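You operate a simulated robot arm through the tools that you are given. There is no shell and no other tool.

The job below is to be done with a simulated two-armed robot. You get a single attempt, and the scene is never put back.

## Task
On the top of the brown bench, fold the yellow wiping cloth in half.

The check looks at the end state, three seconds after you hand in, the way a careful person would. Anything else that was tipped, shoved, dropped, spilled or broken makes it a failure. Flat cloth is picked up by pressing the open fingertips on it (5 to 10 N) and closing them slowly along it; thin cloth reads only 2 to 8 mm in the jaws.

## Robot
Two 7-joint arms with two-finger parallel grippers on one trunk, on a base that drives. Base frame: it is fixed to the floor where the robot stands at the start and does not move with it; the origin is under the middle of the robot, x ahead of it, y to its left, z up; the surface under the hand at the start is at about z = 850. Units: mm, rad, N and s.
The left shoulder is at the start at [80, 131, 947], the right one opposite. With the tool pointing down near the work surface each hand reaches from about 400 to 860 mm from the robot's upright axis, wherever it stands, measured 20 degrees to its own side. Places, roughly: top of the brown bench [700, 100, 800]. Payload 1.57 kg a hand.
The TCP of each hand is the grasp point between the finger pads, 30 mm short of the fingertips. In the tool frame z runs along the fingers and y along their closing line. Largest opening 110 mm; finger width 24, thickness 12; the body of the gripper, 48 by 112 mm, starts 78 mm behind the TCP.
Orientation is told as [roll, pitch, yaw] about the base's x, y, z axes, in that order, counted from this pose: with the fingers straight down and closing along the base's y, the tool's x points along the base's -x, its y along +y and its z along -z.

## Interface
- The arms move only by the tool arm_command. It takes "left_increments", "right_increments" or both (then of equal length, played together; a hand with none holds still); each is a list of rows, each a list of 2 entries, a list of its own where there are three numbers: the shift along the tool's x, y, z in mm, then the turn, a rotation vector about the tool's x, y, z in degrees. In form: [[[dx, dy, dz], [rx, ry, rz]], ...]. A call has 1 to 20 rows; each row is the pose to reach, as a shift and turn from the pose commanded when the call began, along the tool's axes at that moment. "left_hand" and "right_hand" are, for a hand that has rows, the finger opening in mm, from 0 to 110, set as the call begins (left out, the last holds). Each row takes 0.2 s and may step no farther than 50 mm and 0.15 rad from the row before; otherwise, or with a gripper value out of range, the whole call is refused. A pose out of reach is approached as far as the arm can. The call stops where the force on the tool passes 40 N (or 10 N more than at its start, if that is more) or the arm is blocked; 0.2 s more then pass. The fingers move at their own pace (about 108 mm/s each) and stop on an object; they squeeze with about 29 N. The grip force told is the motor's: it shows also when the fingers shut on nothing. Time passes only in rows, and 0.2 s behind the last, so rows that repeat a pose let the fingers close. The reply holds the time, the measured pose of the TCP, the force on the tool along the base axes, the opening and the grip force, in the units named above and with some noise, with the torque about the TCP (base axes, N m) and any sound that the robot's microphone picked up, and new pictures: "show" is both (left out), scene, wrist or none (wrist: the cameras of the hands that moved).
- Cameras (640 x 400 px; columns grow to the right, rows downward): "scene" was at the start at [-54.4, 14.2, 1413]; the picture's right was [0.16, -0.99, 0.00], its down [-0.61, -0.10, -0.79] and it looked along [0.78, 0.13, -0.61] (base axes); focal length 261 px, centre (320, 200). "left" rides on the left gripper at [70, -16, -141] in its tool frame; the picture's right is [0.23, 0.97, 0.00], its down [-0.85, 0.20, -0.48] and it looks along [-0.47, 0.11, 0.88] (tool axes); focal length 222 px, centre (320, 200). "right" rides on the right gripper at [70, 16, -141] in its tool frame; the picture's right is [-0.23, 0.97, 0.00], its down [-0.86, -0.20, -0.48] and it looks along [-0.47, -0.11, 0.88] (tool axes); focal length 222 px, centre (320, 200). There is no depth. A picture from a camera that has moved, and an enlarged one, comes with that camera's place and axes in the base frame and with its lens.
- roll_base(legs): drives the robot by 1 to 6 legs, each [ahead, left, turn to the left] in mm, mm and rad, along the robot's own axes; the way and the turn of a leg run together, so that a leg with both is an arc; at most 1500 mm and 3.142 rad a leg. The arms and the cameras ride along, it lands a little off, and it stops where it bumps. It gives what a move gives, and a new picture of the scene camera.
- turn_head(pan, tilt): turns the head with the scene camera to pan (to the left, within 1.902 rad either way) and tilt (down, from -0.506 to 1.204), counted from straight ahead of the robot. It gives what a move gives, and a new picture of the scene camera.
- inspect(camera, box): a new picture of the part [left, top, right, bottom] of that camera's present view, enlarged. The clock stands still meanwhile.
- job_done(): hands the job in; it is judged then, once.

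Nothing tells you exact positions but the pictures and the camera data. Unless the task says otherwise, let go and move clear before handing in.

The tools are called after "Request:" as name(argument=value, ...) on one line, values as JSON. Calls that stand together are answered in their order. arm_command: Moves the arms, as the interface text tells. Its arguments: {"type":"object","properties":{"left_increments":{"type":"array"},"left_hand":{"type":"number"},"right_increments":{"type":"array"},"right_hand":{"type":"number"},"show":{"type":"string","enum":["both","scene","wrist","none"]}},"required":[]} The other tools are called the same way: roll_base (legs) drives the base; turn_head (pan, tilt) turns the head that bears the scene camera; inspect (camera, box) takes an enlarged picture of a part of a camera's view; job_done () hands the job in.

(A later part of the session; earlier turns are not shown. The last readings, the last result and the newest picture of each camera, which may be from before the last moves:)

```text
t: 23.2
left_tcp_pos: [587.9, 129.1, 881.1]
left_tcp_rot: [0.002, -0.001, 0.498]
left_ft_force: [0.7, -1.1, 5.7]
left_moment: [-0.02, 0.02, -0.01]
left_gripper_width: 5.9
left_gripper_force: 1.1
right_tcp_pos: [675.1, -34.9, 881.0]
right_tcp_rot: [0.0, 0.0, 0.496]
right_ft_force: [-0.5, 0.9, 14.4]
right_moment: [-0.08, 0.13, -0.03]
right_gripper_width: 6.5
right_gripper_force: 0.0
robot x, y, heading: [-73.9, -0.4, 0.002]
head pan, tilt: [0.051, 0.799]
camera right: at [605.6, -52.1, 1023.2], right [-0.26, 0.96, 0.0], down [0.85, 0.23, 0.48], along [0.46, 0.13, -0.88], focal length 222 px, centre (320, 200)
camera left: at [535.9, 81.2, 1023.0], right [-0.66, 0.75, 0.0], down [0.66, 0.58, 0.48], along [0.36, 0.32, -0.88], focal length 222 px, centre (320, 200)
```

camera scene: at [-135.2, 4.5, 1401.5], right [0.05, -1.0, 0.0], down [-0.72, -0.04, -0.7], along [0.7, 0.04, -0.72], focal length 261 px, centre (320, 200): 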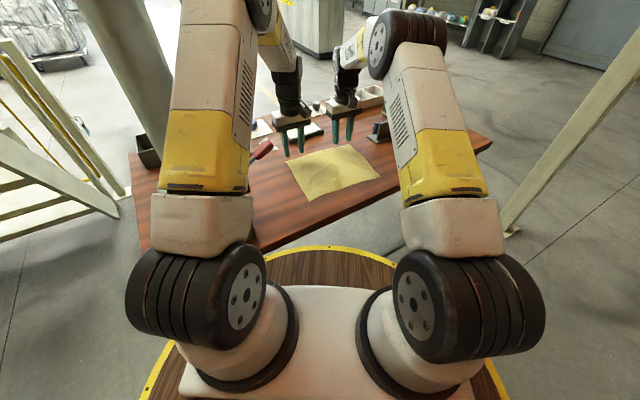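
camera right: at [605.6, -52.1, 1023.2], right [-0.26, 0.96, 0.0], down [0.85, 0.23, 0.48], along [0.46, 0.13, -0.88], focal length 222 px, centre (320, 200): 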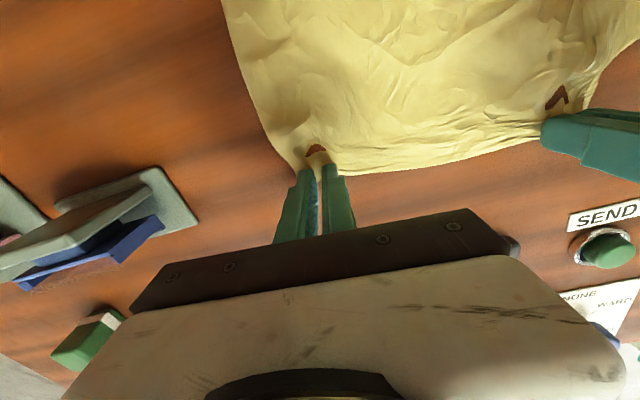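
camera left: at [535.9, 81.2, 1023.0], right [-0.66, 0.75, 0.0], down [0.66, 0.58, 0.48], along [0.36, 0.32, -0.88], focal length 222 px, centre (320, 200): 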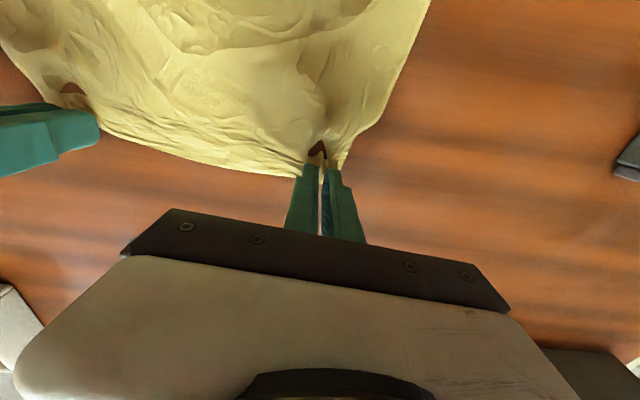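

Left reads 5.9 mm with grip force starting, and right 6.5 mm. I'll close both fully now and check that they read as holding cloth.

Request:
arm_command(left_increments=[[[0, 0, 0], [0, 0, 0]], [[0, 0, 0], [0, 0, 0]], [[0, 0, 0], [0, 0, 0]]], right_increments=[[[0, 0, -0.5], [0, 0, 0]], [[0, 0, -0.5], [0, 0, 0]], [[0, 0, -0.5], [0, 0, 0]]], left_hand=0, right_hand=0, show="none")

Request:
inspect(camera="right", box=[240, 110, 400, 210])

Request:
inspect(camera="left", box=[240, 110, 400, 210])

```text
t: 24.0
left_tcp_pos: [589.2, 129.1, 881.2]
left_tcp_rot: [0.0, -0.001, 0.494]
left_ft_force: [1.9, -2.4, 5.8]
left_moment: [-0.15, 0.02, -0.01]
left_gripper_width: 1.8
left_gripper_force: 23.6
right_tcp_pos: [675.4, -33.2, 881.1]
right_tcp_rot: [0.001, -0.002, 0.496]
right_ft_force: [0.7, 0.3, 15.9]
right_moment: [-0.06, 0.11, 0.01]
right_gripper_width: 0.2
right_gripper_force: 20.8
robot x, y, heading: [-76.5, -2.3, 0.003]
head pan, tilt: [0.051, 0.799]
```

```text
4.00 times, centred on (320, 160) of right
camera zoom: at [605.8, -52.2, 1023.2], right [-0.26, 0.96, 0.0], down [0.85, 0.23, 0.48], along [0.46, 0.13, -0.88], focal length 888 px, centre (320, 360)
```

zoom: 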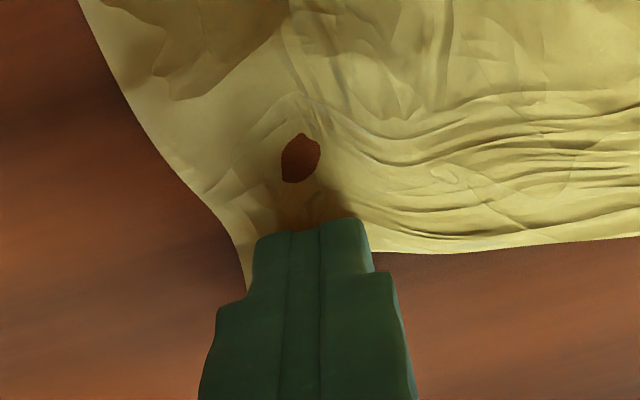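

```text
4.00 times, centred on (320, 160) of left
camera zoom: at [535.9, 81.0, 1023.0], right [-0.66, 0.75, 0.0], down [0.66, 0.58, 0.48], along [0.36, 0.32, -0.88], focal length 888 px, centre (320, 360)
```

zoom: 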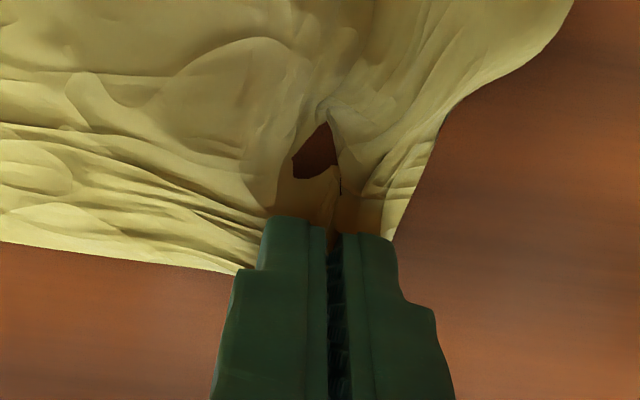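

The right hand closed on nothing (0.2 mm). The left reads 1.8 mm and may be holding. I'll lift both a little to test.

Request:
arm_command(left_increments=[[[0, 0, -4], [0, 0, 0]], [[0, 0, -8], [0, 0, 0]], [[0, 0, -14], [0, 0, 0]], [[0, 0, -20], [0, 0, 0]], [[0, 0, -20], [0, 0, 0]]], right_increments=[[[0, 0, -4], [0, 0, 0]], [[0, 0, -8], [0, 0, 0]], [[0, 0, -14], [0, 0, 0]], [[0, 0, -20], [0, 0, 0]], [[0, 0, -20], [0, 0, 0]]], show="wrist")

Request:
inspect(camera="left", box=[240, 110, 400, 210])

Request:
inspect(camera="right", box=[240, 110, 400, 210])

```text
t: 25.2
left_tcp_pos: [589.5, 128.4, 901.0]
left_tcp_rot: [-0.001, -0.001, 0.498]
left_ft_force: [0.7, -0.5, -0.2]
left_moment: [-0.03, 0.04, 0.0]
left_gripper_width: 1.7
left_gripper_force: 23.5
right_tcp_pos: [674.5, -32.6, 900.7]
right_tcp_rot: [0.0, 0.0, 0.497]
right_ft_force: [-0.5, 0.0, 0.6]
right_moment: [-0.01, -0.02, 0.0]
right_gripper_width: 0.0
right_gripper_force: 21.0
robot x, y, heading: [-72.0, -4.1, -0.002]
head pan, tilt: [0.051, 0.799]
camera right: at [605.4, -51.8, 1042.9], right [-0.27, 0.96, 0.0], down [0.85, 0.23, 0.48], along [0.46, 0.13, -0.88], focal length 222 px, centre (320, 200)
camera left: at [536.1, 80.6, 1043.2], right [-0.66, 0.75, 0.0], down [0.66, 0.58, 0.48], along [0.36, 0.32, -0.88], focal length 222 px, centre (320, 200)
```

right: 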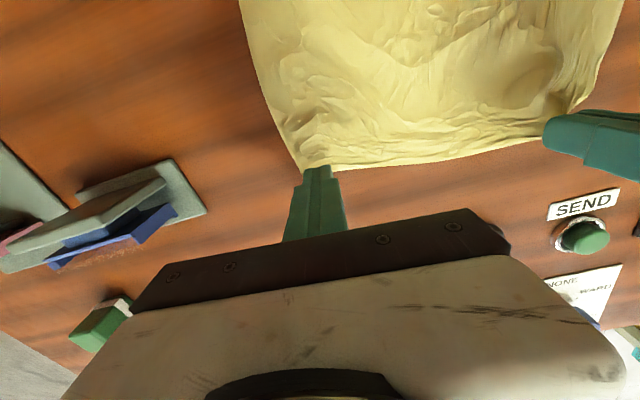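
left: 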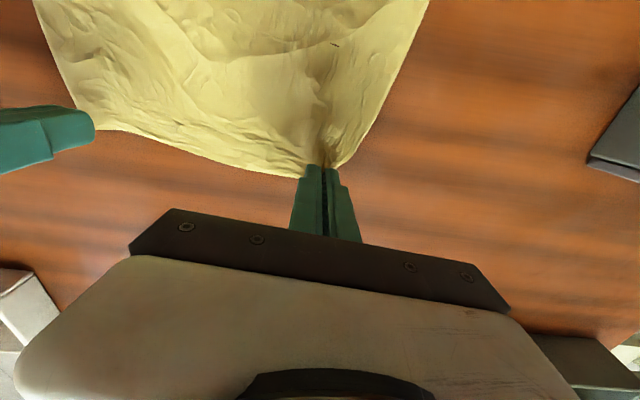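

```text
4.00 times, centred on (320, 160) of left
camera zoom: at [536.1, 80.6, 1043.2], right [-0.66, 0.75, 0.0], down [0.66, 0.58, 0.48], along [0.36, 0.32, -0.88], focal length 888 px, centre (320, 360)
```

zoom: 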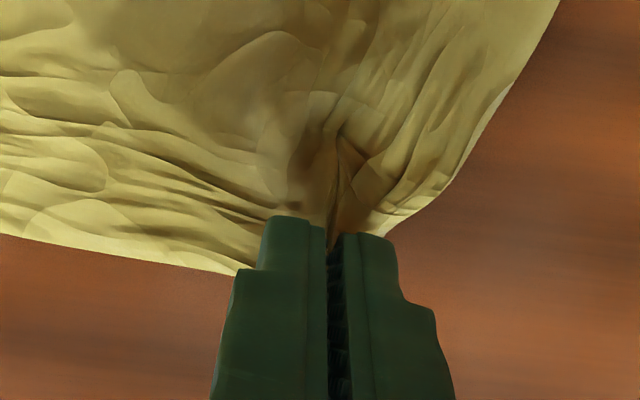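

```text
4.00 times, centred on (320, 160) of right
camera zoom: at [605.4, -51.8, 1042.9], right [-0.27, 0.96, 0.0], down [0.85, 0.23, 0.48], along [0.46, 0.13, -0.88], focal length 888 px, centre (320, 360)
```

zoom: 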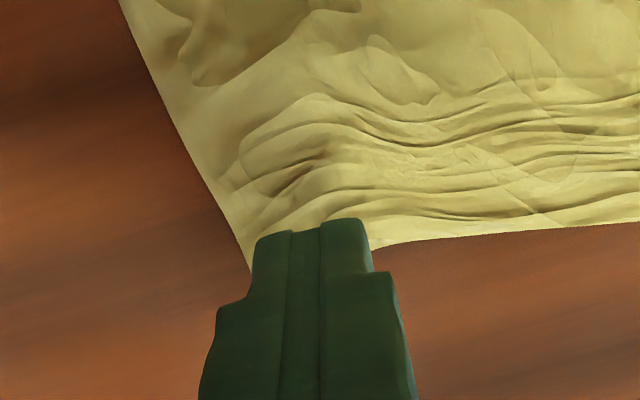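

The left hand is holding the cloth: its corner lifted with the fingers. The right did not catch. I'll hold the left still, raise and reopen the right hand, and look at where corner B is now.

Request:
arm_command(right_increments=[[[0, 0, -12], [0, 0, 0]], [[0, 0, -24], [0, 0, 0]], [[12, 0, -30], [0, 0, 0]], [[12, 0, -30], [0, 0, 0]]], right_hand=42, show="wrist")

Request:
inspect(camera="right", box=[220, 80, 420, 205])

```text
t: 26.2
left_tcp_pos: [588.8, 128.4, 901.3]
left_tcp_rot: [0.0, 0.0, 0.497]
left_ft_force: [0.0, 0.3, 0.1]
left_moment: [0.04, -0.02, -0.01]
left_gripper_width: 1.8
left_gripper_force: 23.8
right_tcp_pos: [665.7, -39.5, 931.2]
right_tcp_rot: [-0.001, 0.0, 0.499]
right_ft_force: [-0.3, -0.3, -0.6]
right_moment: [-0.01, -0.01, 0.01]
right_gripper_width: 41.9
right_gripper_force: 0.0
robot x, y, heading: [-72.0, 2.6, -0.003]
head pan, tilt: [0.051, 0.799]
camera right: at [595.8, -57.7, 1072.8], right [-0.27, 0.96, 0.0], down [0.85, 0.23, 0.48], along [0.46, 0.13, -0.88], focal length 222 px, centre (320, 200)
```

right: 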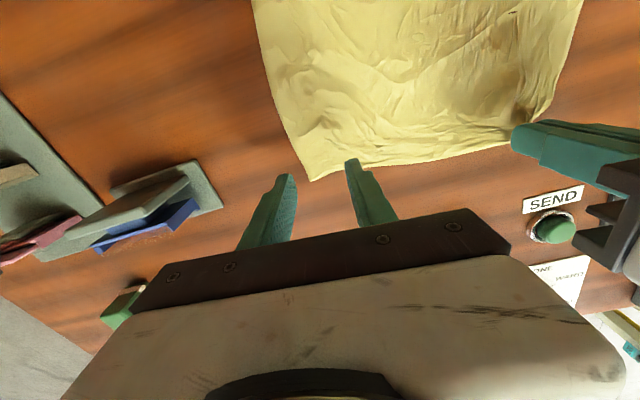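

```text
3.20 times, centred on (320, 142) of right
camera zoom: at [595.8, -57.7, 1072.8], right [-0.27, 0.96, 0.0], down [0.85, 0.23, 0.48], along [0.46, 0.13, -0.88], focal length 711 px, centre (320, 384)
```

zoom: 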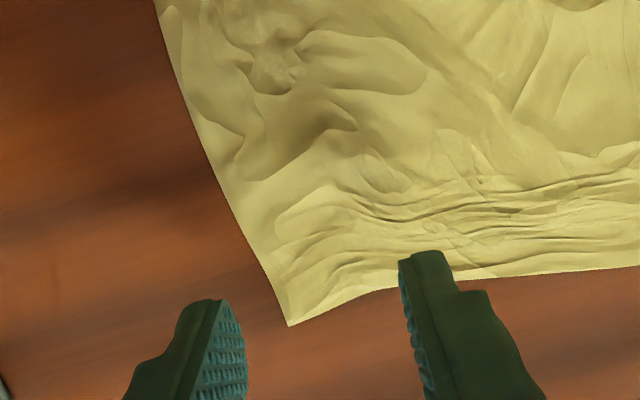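

Corner B has shifted to about (694,-42). I'll reposition the right grip about 32 mm along the edge from it and lower again.

Request:
arm_command(right_increments=[[[-6, 8, 10], [0, 0, 0]], [[-12.6, 16.3, 25], [0, 0, 0]], [[-12.6, 16.3, 38], [0, 0, 0]], [[-12.6, 16.3, 45], [0, 0, 0]], [[-12.6, 16.3, 46], [0, 0, 0]], [[-12.6, 16.3, 46], [0, 0, 0]]], right_hand=40, show="wrist")

Request:
inspect(camera="right", box=[240, 110, 400, 210])

```text
t: 27.6
left_tcp_pos: [588.9, 127.4, 901.7]
left_tcp_rot: [0.0, 0.0, 0.498]
left_ft_force: [0.2, 0.0, -0.5]
left_moment: [-0.04, -0.01, -0.01]
left_gripper_width: 1.6
left_gripper_force: 23.6
right_tcp_pos: [668.2, -21.0, 885.1]
right_tcp_rot: [0.0, 0.0, 0.498]
right_ft_force: [-0.1, 0.1, 0.3]
right_moment: [-0.01, 0.0, 0.0]
right_gripper_width: 39.9
right_gripper_force: 0.0
robot x, y, heading: [-77.2, 2.6, 0.001]
head pan, tilt: [0.051, 0.799]
camera right: at [598.9, -38.1, 1026.6], right [-0.27, 0.96, 0.0], down [0.85, 0.23, 0.48], along [0.46, 0.13, -0.88], focal length 222 px, centre (320, 200)
```

right: 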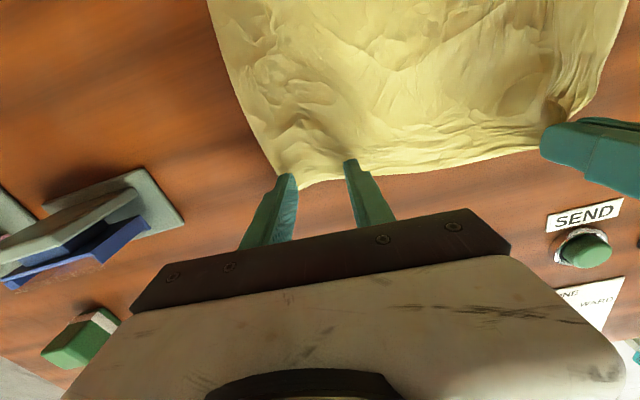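

```text
4.00 times, centred on (320, 160) of right
camera zoom: at [598.9, -38.1, 1026.6], right [-0.27, 0.96, 0.0], down [0.85, 0.23, 0.48], along [0.46, 0.13, -0.88], focal length 888 px, centre (320, 360)
```

zoom: 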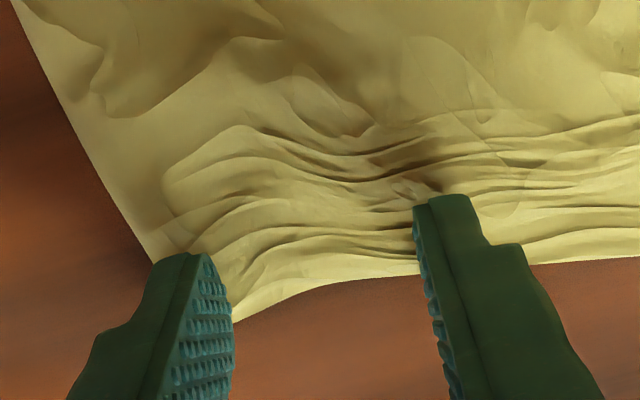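

The right fingertips are well placed over the corner. I'll lower to contact.

Request:
arm_command(right_increments=[[[0, 0, 2], [0, 0, 0]], [[0, 0, 4], [0, 0, 0]], [[0, 0, 4], [0, 0, 0]]], show="none")

```text
t: 28.4
left_tcp_pos: [588.4, 128.1, 901.7]
left_tcp_rot: [-0.001, 0.0, 0.499]
left_ft_force: [-0.3, -0.1, -0.7]
left_moment: [-0.02, 0.01, -0.02]
left_gripper_width: 2.1
left_gripper_force: 23.1
right_tcp_pos: [669.2, -19.7, 881.5]
right_tcp_rot: [0.0, 0.001, 0.499]
right_ft_force: [-1.4, 0.1, 2.9]
right_moment: [-0.02, 0.03, -0.01]
right_gripper_width: 40.0
right_gripper_force: 0.1
robot x, y, heading: [-78.2, 0.6, -0.003]
head pan, tilt: [0.051, 0.799]
```

Request:
arm_command(right_increments=[[[0, 0, 0.5], [0, 0, 0]], [[0, 0, 0.5], [0, 0, 0]], [[0, 0, 0.5], [0, 0, 0]]], show="none")

```text
t: 29.2
left_tcp_pos: [588.6, 127.4, 901.4]
left_tcp_rot: [0.0, -0.002, 0.497]
left_ft_force: [0.4, 0.4, -0.4]
left_moment: [0.01, -0.03, 0.02]
left_gripper_width: 1.9
left_gripper_force: 23.6
right_tcp_pos: [668.2, -19.3, 881.8]
right_tcp_rot: [0.001, -0.001, 0.498]
right_ft_force: [1.2, -0.7, 8.9]
right_moment: [-0.04, 0.02, 0.02]
right_gripper_width: 39.8
right_gripper_force: 0.1
robot x, y, heading: [-76.9, 6.2, 0.0]
head pan, tilt: [0.051, 0.799]
```

The right hand is pressing at 8.9 N. I'll close it slowly in small steps and watch the force.

Request:
arm_command(right_increments=[[[0, 0, 0], [0, 0, 0]]], right_hand=36, show="none")

Request:
arm_command(right_increments=[[[0, 0, 0], [0, 0, 0]]], right_hand=33, show="none")

```text
t: 29.6
left_tcp_pos: [588.2, 126.8, 902.1]
left_tcp_rot: [0.0, 0.0, 0.497]
left_ft_force: [0.4, 0.0, -0.2]
left_moment: [0.0, -0.02, -0.03]
left_gripper_width: 1.9
left_gripper_force: 23.8
right_tcp_pos: [668.0, -19.0, 881.6]
right_tcp_rot: [0.0, -0.001, 0.496]
right_ft_force: [0.6, -0.6, 10.6]
right_moment: [-0.01, -0.01, 0.0]
right_gripper_width: 34.2
right_gripper_force: 0.1
robot x, y, heading: [-75.0, -0.4, -0.006]
head pan, tilt: [0.051, 0.799]
```

```text
t: 30.0
left_tcp_pos: [589.2, 127.1, 901.2]
left_tcp_rot: [-0.001, -0.002, 0.498]
left_ft_force: [-0.1, -0.7, -0.3]
left_moment: [0.02, 0.02, 0.0]
left_gripper_width: 1.9
left_gripper_force: 23.5
right_tcp_pos: [667.9, -19.7, 880.7]
right_tcp_rot: [0.0, -0.002, 0.498]
right_ft_force: [0.5, 1.2, 13.1]
right_moment: [0.0, 0.04, -0.01]
right_gripper_width: 31.1
right_gripper_force: 0.2
robot x, y, heading: [-75.8, 3.4, 0.003]
head pan, tilt: [0.051, 0.799]
```

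Request:
arm_command(right_increments=[[[0, 0, -0.7], [0, 0, 0]], [[0, 0, -0.7], [0, 0, 0]]], right_hand=30, show="wrist")

Request:
inspect(camera="right", box=[240, 110, 400, 210])

```text
t: 30.6
left_tcp_pos: [589.5, 128.4, 901.8]
left_tcp_rot: [0.0, -0.001, 0.499]
left_ft_force: [0.5, -0.8, 0.0]
left_moment: [0.0, -0.02, -0.01]
left_gripper_width: 1.5
left_gripper_force: 24.0
right_tcp_pos: [668.5, -19.9, 881.1]
right_tcp_rot: [0.0, 0.001, 0.497]
right_ft_force: [0.8, 2.0, 6.9]
right_moment: [0.03, 0.01, 0.01]
right_gripper_width: 31.1
right_gripper_force: 0.2
robot x, y, heading: [-78.4, -2.4, -0.001]
head pan, tilt: [0.051, 0.799]
camera right: at [598.6, -37.7, 1023.4], right [-0.27, 0.96, 0.0], down [0.85, 0.23, 0.48], along [0.46, 0.13, -0.88], focal length 222 px, centre (320, 200)
```

right: 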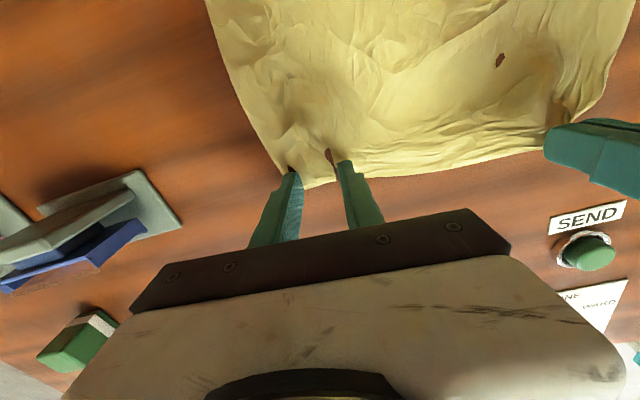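

```text
4.00 times, centred on (320, 160) of right
camera zoom: at [598.6, -37.7, 1023.4], right [-0.27, 0.96, 0.0], down [0.85, 0.23, 0.48], along [0.46, 0.13, -0.88], focal length 888 px, centre (320, 360)
```

zoom: 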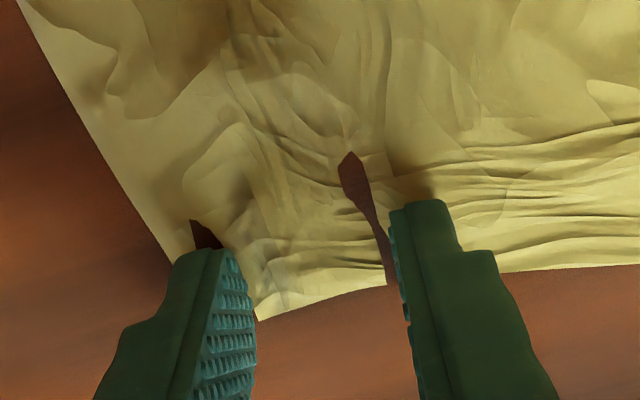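

Request:
arm_command(right_increments=[[[0, 0, 0], [0, 0, 0]]], right_hand=27, show="none")

Request:
arm_command(right_increments=[[[0, 0, 0], [0, 0, 0]]], right_hand=24, show="wrist")

Request:
inspect(camera="right", box=[240, 110, 400, 210])

```text
t: 31.0
left_tcp_pos: [587.5, 127.5, 899.1]
left_tcp_rot: [-0.001, 0.001, 0.497]
left_ft_force: [-0.1, -0.3, 0.1]
left_moment: [-0.01, -0.04, -0.03]
left_gripper_width: 2.0
left_gripper_force: 23.2
right_tcp_pos: [667.4, -18.8, 881.4]
right_tcp_rot: [0.001, 0.001, 0.497]
right_ft_force: [-0.8, 0.7, 5.2]
right_moment: [-0.03, 0.01, -0.01]
right_gripper_width: 26.4
right_gripper_force: 0.0
robot x, y, heading: [-77.2, 0.1, 0.001]
head pan, tilt: [0.051, 0.799]
```

```text
t: 31.4
left_tcp_pos: [588.6, 127.6, 901.9]
left_tcp_rot: [-0.001, 0.0, 0.496]
left_ft_force: [-0.5, 0.1, 0.6]
left_moment: [0.0, 0.02, 0.04]
left_gripper_width: 2.1
left_gripper_force: 23.5
right_tcp_pos: [668.2, -20.7, 881.5]
right_tcp_rot: [0.0, 0.0, 0.499]
right_ft_force: [0.7, -0.4, 3.8]
right_moment: [0.0, 0.0, 0.01]
right_gripper_width: 23.3
right_gripper_force: 0.0
robot x, y, heading: [-75.7, -1.8, 0.0]
head pan, tilt: [0.051, 0.799]
camera right: at [598.7, -38.1, 1023.5], right [-0.26, 0.96, 0.0], down [0.85, 0.23, 0.48], along [0.46, 0.13, -0.88], focal length 222 px, centre (320, 200)
```

right: 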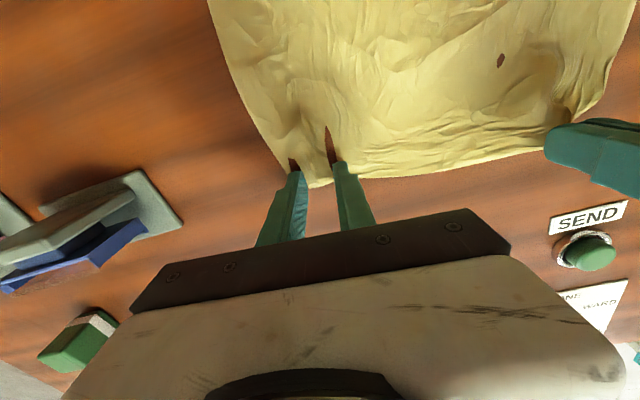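

```text
4.00 times, centred on (320, 160) of right
camera zoom: at [598.7, -38.1, 1023.5], right [-0.26, 0.96, 0.0], down [0.85, 0.23, 0.48], along [0.46, 0.13, -0.88], focal length 888 px, centre (320, 360)
```

zoom: 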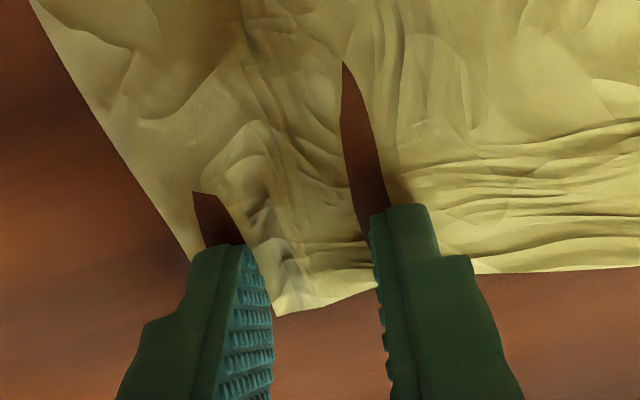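

A ridge is now forming between the right fingers. The force has fallen to 3.8 N, so I'll press a little more and keep closing.

Request:
arm_command(right_increments=[[[0, 0, 0.5], [0, 0, 0]], [[0, 0, 0.5], [0, 0, 0]]], right_hand=22, show="none")

Request:
arm_command(right_increments=[[[0, 0, 0], [0, 0, 0]]], right_hand=19, show="none")

```text
t: 32.0
left_tcp_pos: [589.3, 129.3, 901.3]
left_tcp_rot: [-0.002, 0.001, 0.498]
left_ft_force: [0.4, 0.1, -0.8]
left_moment: [0.01, -0.01, 0.01]
left_gripper_width: 1.6
left_gripper_force: 23.7
right_tcp_pos: [667.7, -19.9, 881.5]
right_tcp_rot: [-0.001, 0.001, 0.5]
right_ft_force: [-0.9, 0.3, 2.9]
right_moment: [-0.01, 0.0, -0.02]
right_gripper_width: 21.6
right_gripper_force: 0.0
robot x, y, heading: [-74.0, -1.6, 0.004]
head pan, tilt: [0.051, 0.799]
```

```text
t: 32.4
left_tcp_pos: [589.5, 128.0, 901.4]
left_tcp_rot: [-0.002, 0.001, 0.498]
left_ft_force: [0.3, 0.1, -0.1]
left_moment: [-0.02, 0.0, -0.02]
left_gripper_width: 1.9
left_gripper_force: 23.3
right_tcp_pos: [668.9, -18.8, 881.1]
right_tcp_rot: [-0.001, 0.001, 0.497]
right_ft_force: [0.0, 0.7, 1.1]
right_moment: [-0.01, 0.03, -0.03]
right_gripper_width: 19.1
right_gripper_force: 0.3
robot x, y, heading: [-74.3, 2.8, -0.001]
head pan, tilt: [0.051, 0.799]
```

Request:
arm_command(right_increments=[[[0, 0, 0.6], [0, 0, 0]], [[0, 0, 1.1], [0, 0, 0]], [[0, 0, 1.1], [0, 0, 0]]], show="wrist")

Request:
inspect(camera="right", box=[240, 110, 400, 210])

```text
t: 33.2
left_tcp_pos: [587.6, 128.3, 901.5]
left_tcp_rot: [-0.002, -0.001, 0.498]
left_ft_force: [0.1, -0.5, -0.4]
left_moment: [0.03, 0.0, -0.04]
left_gripper_width: 1.7
left_gripper_force: 23.5
right_tcp_pos: [667.9, -19.1, 879.9]
right_tcp_rot: [-0.001, -0.001, 0.499]
right_ft_force: [-2.6, 0.9, 12.9]
right_moment: [-0.02, 0.11, 0.02]
right_gripper_width: 18.8
right_gripper_force: 0.0
robot x, y, heading: [-76.4, -1.2, 0.0]
head pan, tilt: [0.051, 0.799]
camera right: at [598.8, -37.7, 1023.2], right [-0.27, 0.96, 0.0], down [0.85, 0.23, 0.48], along [0.46, 0.13, -0.88], focal length 222 px, centre (320, 200)
```

right: 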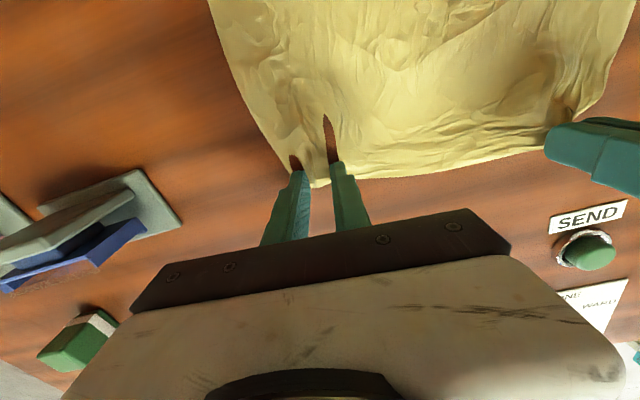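

```text
4.00 times, centred on (320, 160) of right
camera zoom: at [598.8, -37.7, 1023.2], right [-0.27, 0.96, 0.0], down [0.85, 0.23, 0.48], along [0.46, 0.13, -0.88], focal length 888 px, centre (320, 360)
```

zoom: 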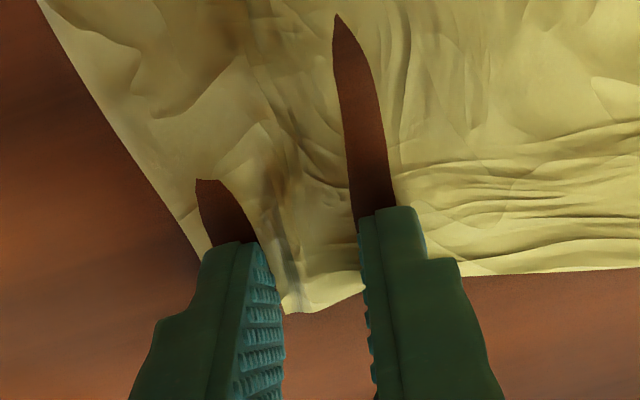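

Request:
arm_command(right_increments=[[[0, 0, -0.5], [0, 0, 0]]], right_hand=16, show="none")

Request:
arm_command(right_increments=[[[0, 0, 0], [0, 0, 0]]], right_hand=13, show="none")

Request:
arm_command(right_increments=[[[0, 0, 0], [0, 0, 0]]], right_hand=11, show="wrist")

Request:
inspect(camera="right", box=[240, 110, 400, 210])

```text
t: 33.6
left_tcp_pos: [588.9, 128.0, 901.9]
left_tcp_rot: [0.0, -0.002, 0.496]
left_ft_force: [0.7, -1.7, 0.0]
left_moment: [-0.01, -0.04, 0.01]
left_gripper_width: 1.7
left_gripper_force: 23.3
right_tcp_pos: [668.8, -19.5, 880.8]
right_tcp_rot: [0.0, -0.001, 0.496]
right_ft_force: [-0.3, 1.0, 12.0]
right_moment: [0.03, 0.05, 0.01]
right_gripper_width: 15.7
right_gripper_force: 0.0
robot x, y, heading: [-78.9, 0.3, -0.002]
head pan, tilt: [0.051, 0.799]
```

```text
t: 34.0
left_tcp_pos: [589.0, 128.2, 902.2]
left_tcp_rot: [0.002, -0.002, 0.496]
left_ft_force: [0.8, -2.5, -0.2]
left_moment: [-0.05, -0.03, -0.04]
left_gripper_width: 1.9
left_gripper_force: 23.1
right_tcp_pos: [668.5, -19.0, 882.0]
right_tcp_rot: [0.001, 0.0, 0.497]
right_ft_force: [-2.1, 3.4, 13.3]
right_moment: [0.03, 0.05, -0.01]
right_gripper_width: 13.5
right_gripper_force: 0.2
robot x, y, heading: [-76.4, -1.4, -0.004]
head pan, tilt: [0.051, 0.799]
```

```text
t: 34.4
left_tcp_pos: [588.7, 128.4, 901.8]
left_tcp_rot: [0.001, -0.002, 0.494]
left_ft_force: [1.1, -3.3, -0.8]
left_moment: [-0.12, -0.03, -0.06]
left_gripper_width: 1.7
left_gripper_force: 23.5
right_tcp_pos: [668.4, -19.3, 881.7]
right_tcp_rot: [0.0, 0.0, 0.496]
right_ft_force: [-2.5, 3.0, 14.3]
right_moment: [0.05, 0.1, 0.05]
right_gripper_width: 12.1
right_gripper_force: 1.1
robot x, y, heading: [-76.2, -0.1, 0.002]
head pan, tilt: [0.051, 0.799]
camera right: at [598.7, -37.3, 1023.3], right [-0.27, 0.96, 0.0], down [0.85, 0.23, 0.48], along [0.46, 0.13, -0.88], focal length 222 px, centre (320, 200)
```

right: 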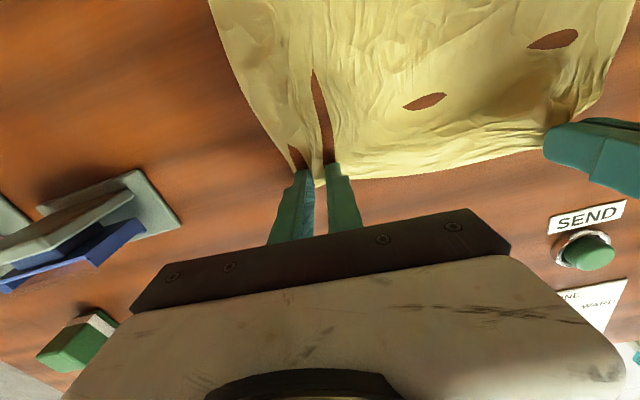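

```text
4.00 times, centred on (320, 160) of right
camera zoom: at [598.7, -37.3, 1023.3], right [-0.27, 0.96, 0.0], down [0.85, 0.23, 0.48], along [0.46, 0.13, -0.88], focal length 888 px, centre (320, 360)
```

zoom: 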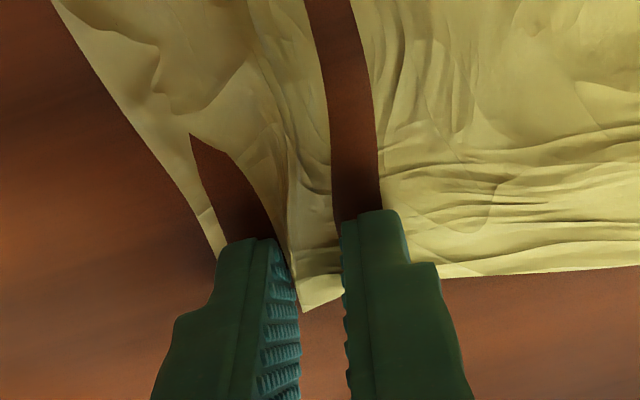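

The ridge is well captured and grip force is starting. I'll relieve the press slightly and finish closing.

Request:
arm_command(right_increments=[[[0, 0, -0.6], [0, 0, 0]]], right_hand=9, show="none")

Request:
arm_command(right_increments=[[[0, 0, 0], [0, 0, 0]]], right_hand=6, show="none")

Request:
arm_command(right_increments=[[[0, 0, 0], [0, 0, 0]]], right_hand=3, show="none")

Request:
arm_command(right_increments=[[[0, 0, 0], [0, 0, 0]], [[0, 0, 0], [0, 0, 0]]], right_hand=0, show="wrist")

Request:
inspect(camera="right", box=[240, 110, 400, 210])

```text
t: 34.8
left_tcp_pos: [589.0, 126.8, 901.0]
left_tcp_rot: [0.0, -0.002, 0.496]
left_ft_force: [2.4, -4.0, -0.1]
left_moment: [-0.08, -0.06, -0.05]
left_gripper_width: 2.0
left_gripper_force: 23.8
right_tcp_pos: [668.4, -19.0, 881.5]
right_tcp_rot: [0.0, 0.0, 0.497]
right_ft_force: [-2.6, 4.2, 12.8]
right_moment: [0.09, 0.12, 0.03]
right_gripper_width: 11.2
right_gripper_force: 1.3
robot x, y, heading: [-73.2, -0.3, -0.004]
head pan, tilt: [0.051, 0.799]
```

```text
t: 35.2
left_tcp_pos: [587.9, 126.7, 901.9]
left_tcp_rot: [-0.003, -0.002, 0.497]
left_ft_force: [6.2, -9.2, -1.6]
left_moment: [-0.29, -0.18, -0.05]
left_gripper_width: 1.9
left_gripper_force: 24.3
right_tcp_pos: [668.0, -18.8, 881.5]
right_tcp_rot: [0.004, -0.001, 0.497]
right_ft_force: [-4.4, 8.8, 14.6]
right_moment: [0.27, 0.22, 0.11]
right_gripper_width: 3.8
right_gripper_force: 8.4
robot x, y, heading: [-76.7, 0.2, 0.003]
head pan, tilt: [0.051, 0.799]
```

```text
t: 35.6
left_tcp_pos: [589.6, 127.0, 901.1]
left_tcp_rot: [-0.002, 0.0, 0.496]
left_ft_force: [6.1, -10.7, -2.3]
left_moment: [-0.37, -0.19, -0.06]
left_gripper_width: 1.7
left_gripper_force: 23.6
right_tcp_pos: [667.7, -17.3, 881.5]
right_tcp_rot: [0.002, 0.0, 0.496]
right_ft_force: [-6.7, 10.4, 14.1]
right_moment: [0.29, 0.23, 0.11]
right_gripper_width: 2.7
right_gripper_force: 9.6
robot x, y, heading: [-77.6, 0.8, -0.001]
head pan, tilt: [0.051, 0.799]
```

```text
t: 36.2
left_tcp_pos: [587.5, 127.9, 901.1]
left_tcp_rot: [-0.002, -0.002, 0.497]
left_ft_force: [6.1, -10.9, -1.8]
left_moment: [-0.33, -0.16, -0.04]
left_gripper_width: 1.9
left_gripper_force: 23.4
right_tcp_pos: [668.4, -18.1, 881.4]
right_tcp_rot: [0.003, -0.001, 0.497]
right_ft_force: [-7.0, 11.1, 15.5]
right_moment: [0.32, 0.22, 0.09]
right_gripper_width: 2.2
right_gripper_force: 23.9
robot x, y, heading: [-79.6, -3.1, -0.001]
head pan, tilt: [0.051, 0.799]
camera right: at [598.8, -37.0, 1023.3], right [-0.27, 0.96, 0.0], down [0.85, 0.23, 0.48], along [0.46, 0.13, -0.88], focal length 222 px, centre (320, 200)
```

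right: 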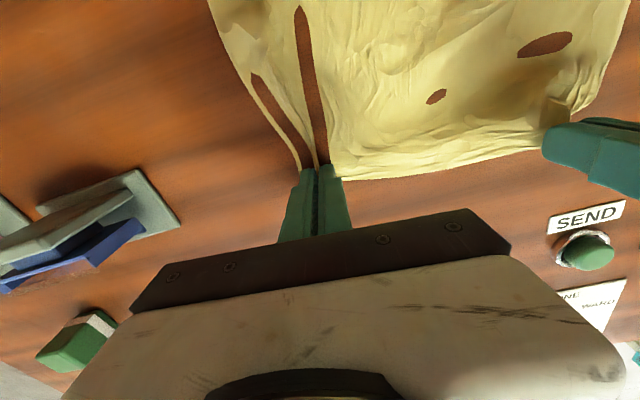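

```text
4.00 times, centred on (320, 160) of right
camera zoom: at [598.8, -37.0, 1023.3], right [-0.27, 0.96, 0.0], down [0.85, 0.23, 0.48], along [0.46, 0.13, -0.88], focal length 888 px, centre (320, 360)
```

zoom: 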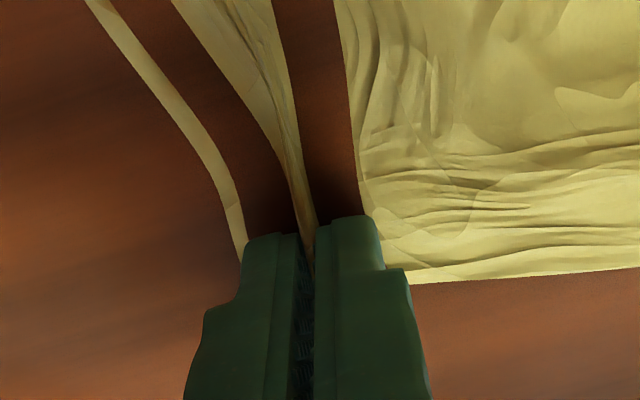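

Both hands now read about 2 mm with full grip force, so both hold the cloth. It is tight between the hands (about 12 N), so I'll move them slightly toward each other, lift, and look.

Request:
arm_command(left_increments=[[[0, -2, 0], [0, 0, 0]], [[0, -3, -5], [0, 0, 0]], [[2, -3, -12], [0, 0, 0]], [[4, -3, -20], [0, 0, 0]], [[4, -3, -20], [0, 0, 0]], [[4, -3, -20], [0, 0, 0]]], right_increments=[[[0, 2, -4], [0, 0, 0]], [[0, 4, -12], [0, 0, 0]], [[2, 5, -24], [0, 0, 0]], [[4, 5, -40], [0, 0, 0]], [[4, 5, -40], [0, 0, 0]], [[4, 5, -40], [0, 0, 0]]], show="both")

Request:
inspect(camera="scene", box=[240, 80, 440, 205])

```text
t: 37.6
left_tcp_pos: [586.9, 125.0, 921.8]
left_tcp_rot: [-0.001, -0.001, 0.497]
left_ft_force: [1.0, 0.5, -0.6]
left_moment: [-0.02, -0.02, -0.03]
left_gripper_width: 1.6
left_gripper_force: 23.7
right_tcp_pos: [662.4, -17.0, 921.7]
right_tcp_rot: [0.001, 0.001, 0.498]
right_ft_force: [-1.0, 1.7, -0.3]
right_moment: [0.02, 0.01, -0.01]
right_gripper_width: 1.8
right_gripper_force: 24.0
robot x, y, heading: [-78.1, 0.6, 0.001]
head pan, tilt: [0.051, 0.799]
camera scene: at [-135.2, 4.5, 1401.5], right [0.05, -1.0, 0.0], down [-0.72, -0.04, -0.7], along [0.7, 0.04, -0.72], focal length 261 px, centre (320, 200)
camera right: at [593.5, -34.8, 1063.1], right [-0.26, 0.96, 0.0], down [0.85, 0.23, 0.48], along [0.46, 0.13, -0.88], focal length 222 px, centre (320, 200)
camera left: at [534.2, 77.2, 1062.9], right [-0.66, 0.75, 0.0], down [0.66, 0.58, 0.48], along [0.36, 0.32, -0.88], focal length 222 px, centre (320, 200)
```

scene: 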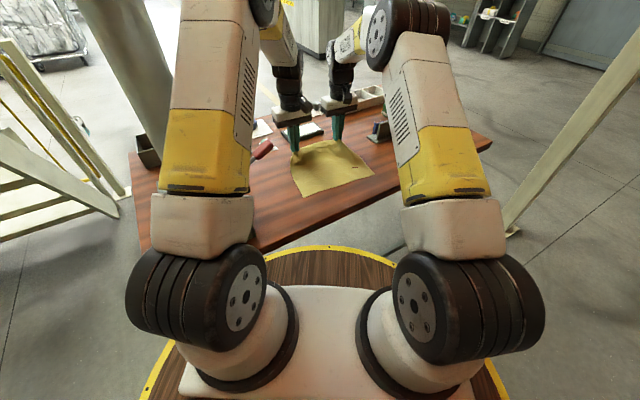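
right: 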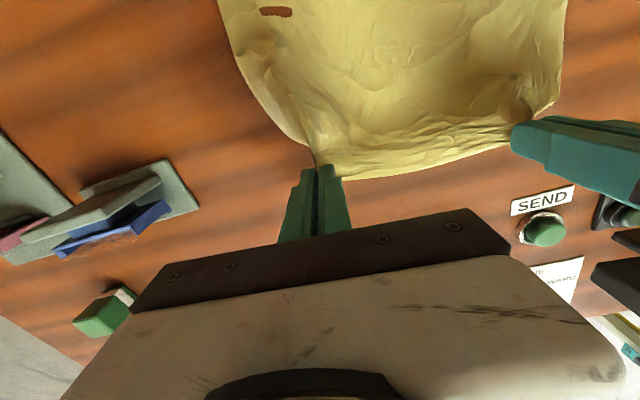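
left: 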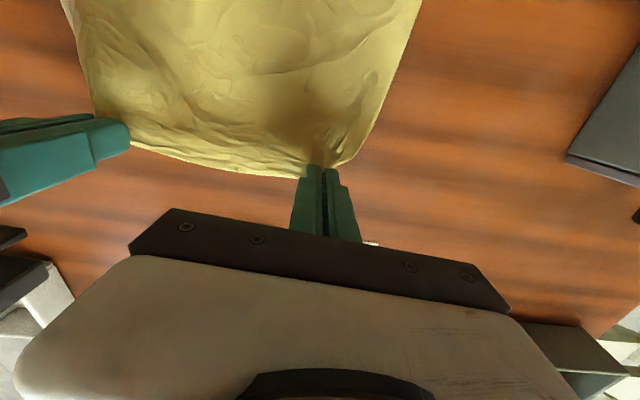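

```text
3.20 times, centred on (340, 142) of scene
camera zoom: at [-135.2, 4.5, 1401.5], right [0.05, -1.0, 0.0], down [-0.72, -0.04, -0.7], along [0.7, 0.04, -0.72], focal length 834 px, centre (256, 384)
```

zoom: 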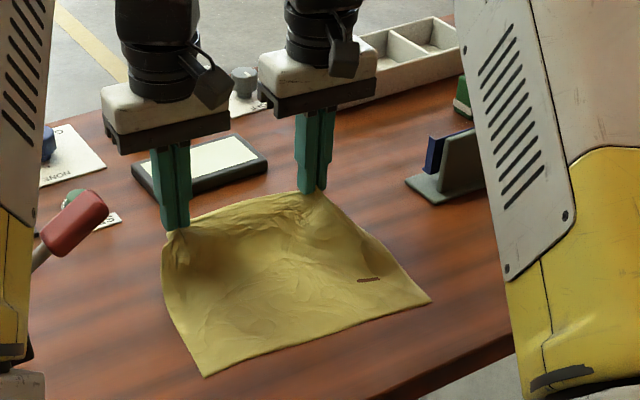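

Both hands lift the far edge cleanly. The cloth shifted a little, so the near corners are now about D(405,81) and C(524,-139). Next I'll carry the edge toward the robot in a slow arc, gradually tilting the fingers so the held edge turns over; the left hand stays about 37 mm clear of the lever.

Request:
arm_command(left_increments=[[[3, 0.1, -4.1], [0, 0, 0]], [[6, 0.3, -8.2], [0, 0, 0]], [[10.5, 0.4, -13.2], [0, -1, 0]], [[15, 0.6, -18.2], [0, -2, 0]], [[20, 0.7, -22.2], [0, -3, 0]], [[25.1, 0.9, -26.1], [0, -4, 0]], [[30.6, 1, -30], [0, -5, 0]], [[36.1, 1.2, -34], [0, -6, 0]], [[42.2, 1.3, -37], [0, -7, 0]], [[48.2, 1.5, -39.9], [0, -8, 0]], [[54.7, 1.6, -41.8], [0, -9, 0]], [[61.2, 1.8, -43.7], [0, -10, 0]], [[67.7, 2, -44.6], [0, -11, 0]], [[74.2, 2.1, -45.5], [0, -12, 0]], [[80.9, 2.2, -45.4], [0, -13.2, 0]], [[87.5, 2.4, -45.2], [0, -14.5, 0]], [[94.2, 2.5, -44.6], [0, -15.7, 0]], [[100.8, 2.7, -43.9], [0, -17, 0]], [[107.4, 2.8, -41.7], [0, -18.2, 0]], [[114, 3, -39.5], [0, -19.5, 0]]], right_increments=[[[3, 0.1, -4.1], [0, 0, 0]], [[6, 0.3, -8.2], [0, 0, 0]], [[10.5, 0.4, -13.2], [0, -1, 0]], [[15, 0.6, -18.2], [0, -2, 0]], [[20, 0.7, -22.2], [0, -3, 0]], [[25.1, 0.9, -26.1], [0, -4, 0]], [[30.6, 1, -30], [0, -5, 0]], [[36.1, 1.2, -34], [0, -6, 0]], [[42.2, 1.3, -37], [0, -7, 0]], [[48.2, 1.5, -39.9], [0, -8, 0]], [[54.7, 1.6, -41.8], [0, -9, 0]], [[61.2, 1.8, -43.7], [0, -10, 0]], [[67.7, 2, -44.6], [0, -11, 0]], [[74.2, 2.1, -45.5], [0, -12, 0]], [[80.9, 2.2, -45.4], [0, -13.2, 0]], [[87.5, 2.4, -45.2], [0, -14.5, 0]], [[94.2, 2.5, -44.6], [0, -15.7, 0]], [[100.8, 2.7, -43.9], [0, -17, 0]], [[107.4, 2.8, -41.7], [0, -18.2, 0]], [[114, 3, -39.5], [0, -19.5, 0]]], show="both")

Request:
inspect(camera="scene", box=[240, 80, 440, 205])

```text
t: 41.8
left_tcp_pos: [484.5, 72.1, 959.4]
left_tcp_rot: [0.001, -0.343, 0.498]
left_ft_force: [0.5, 0.0, -0.5]
left_moment: [-0.01, 0.0, -0.03]
left_gripper_width: 1.8
left_gripper_force: 23.5
right_tcp_pos: [561.1, -68.0, 960.2]
right_tcp_rot: [-0.001, -0.342, 0.498]
right_ft_force: [0.6, -0.3, 0.0]
right_moment: [0.0, 0.05, 0.01]
right_gripper_width: 2.0
right_gripper_force: 24.0
robot x, y, heading: [-78.2, -0.7, 0.0]
head pan, tilt: [0.051, 0.799]
camera scene: at [-135.1, 4.6, 1401.5], right [0.05, -1.0, 0.0], down [-0.72, -0.04, -0.7], along [0.7, 0.04, -0.72], focal length 261 px, centre (320, 200)
camera right: at [453.6, -106.6, 1071.5], right [-0.28, 0.96, 0.08], down [0.66, 0.13, 0.74], along [0.7, 0.25, -0.67], focal length 222 px, centre (320, 200)
camera left: at [393.6, 4.7, 1070.1], right [-0.65, 0.75, -0.08], down [0.47, 0.48, 0.74], along [0.59, 0.45, -0.67], focal length 222 px, centre (320, 200)
```

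scene: 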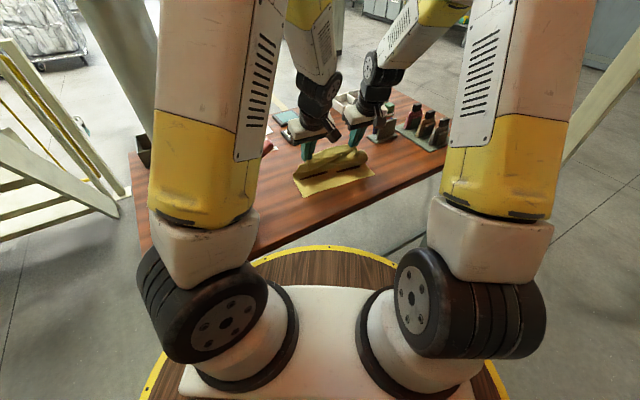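
right: 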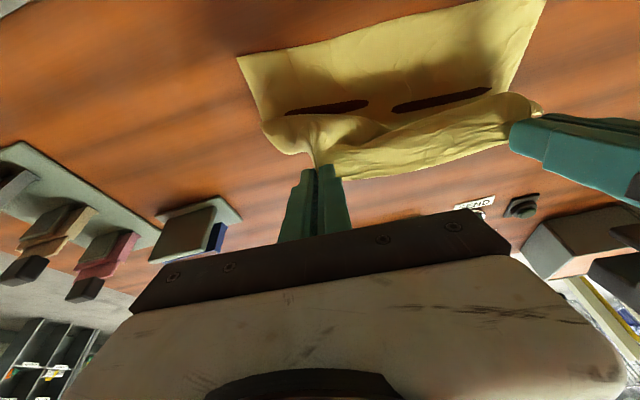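
left: 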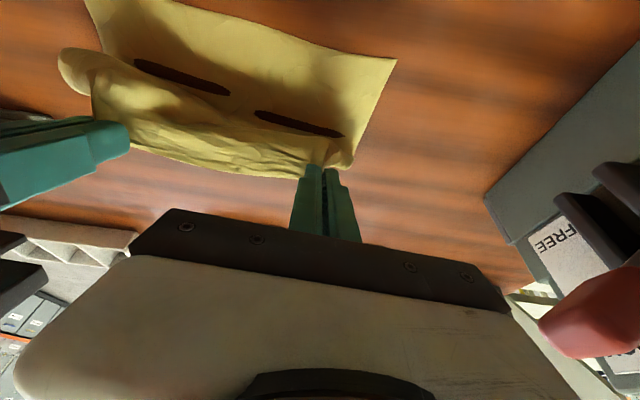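

```text
3.20 times, centred on (340, 142) of scene
camera zoom: at [-135.1, 4.6, 1401.5], right [0.05, -1.0, 0.0], down [-0.72, -0.04, -0.7], along [0.7, 0.04, -0.72], focal length 834 px, centre (256, 384)
```

zoom: 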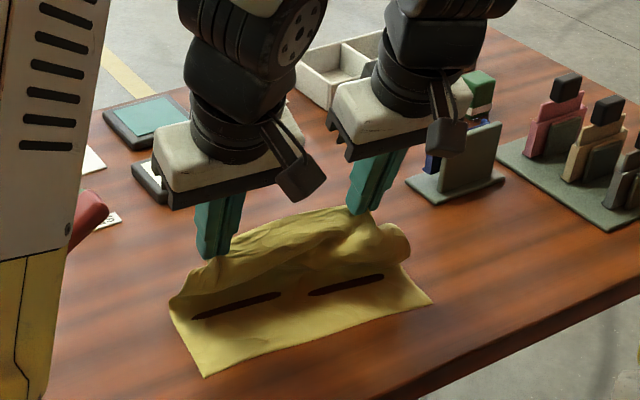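

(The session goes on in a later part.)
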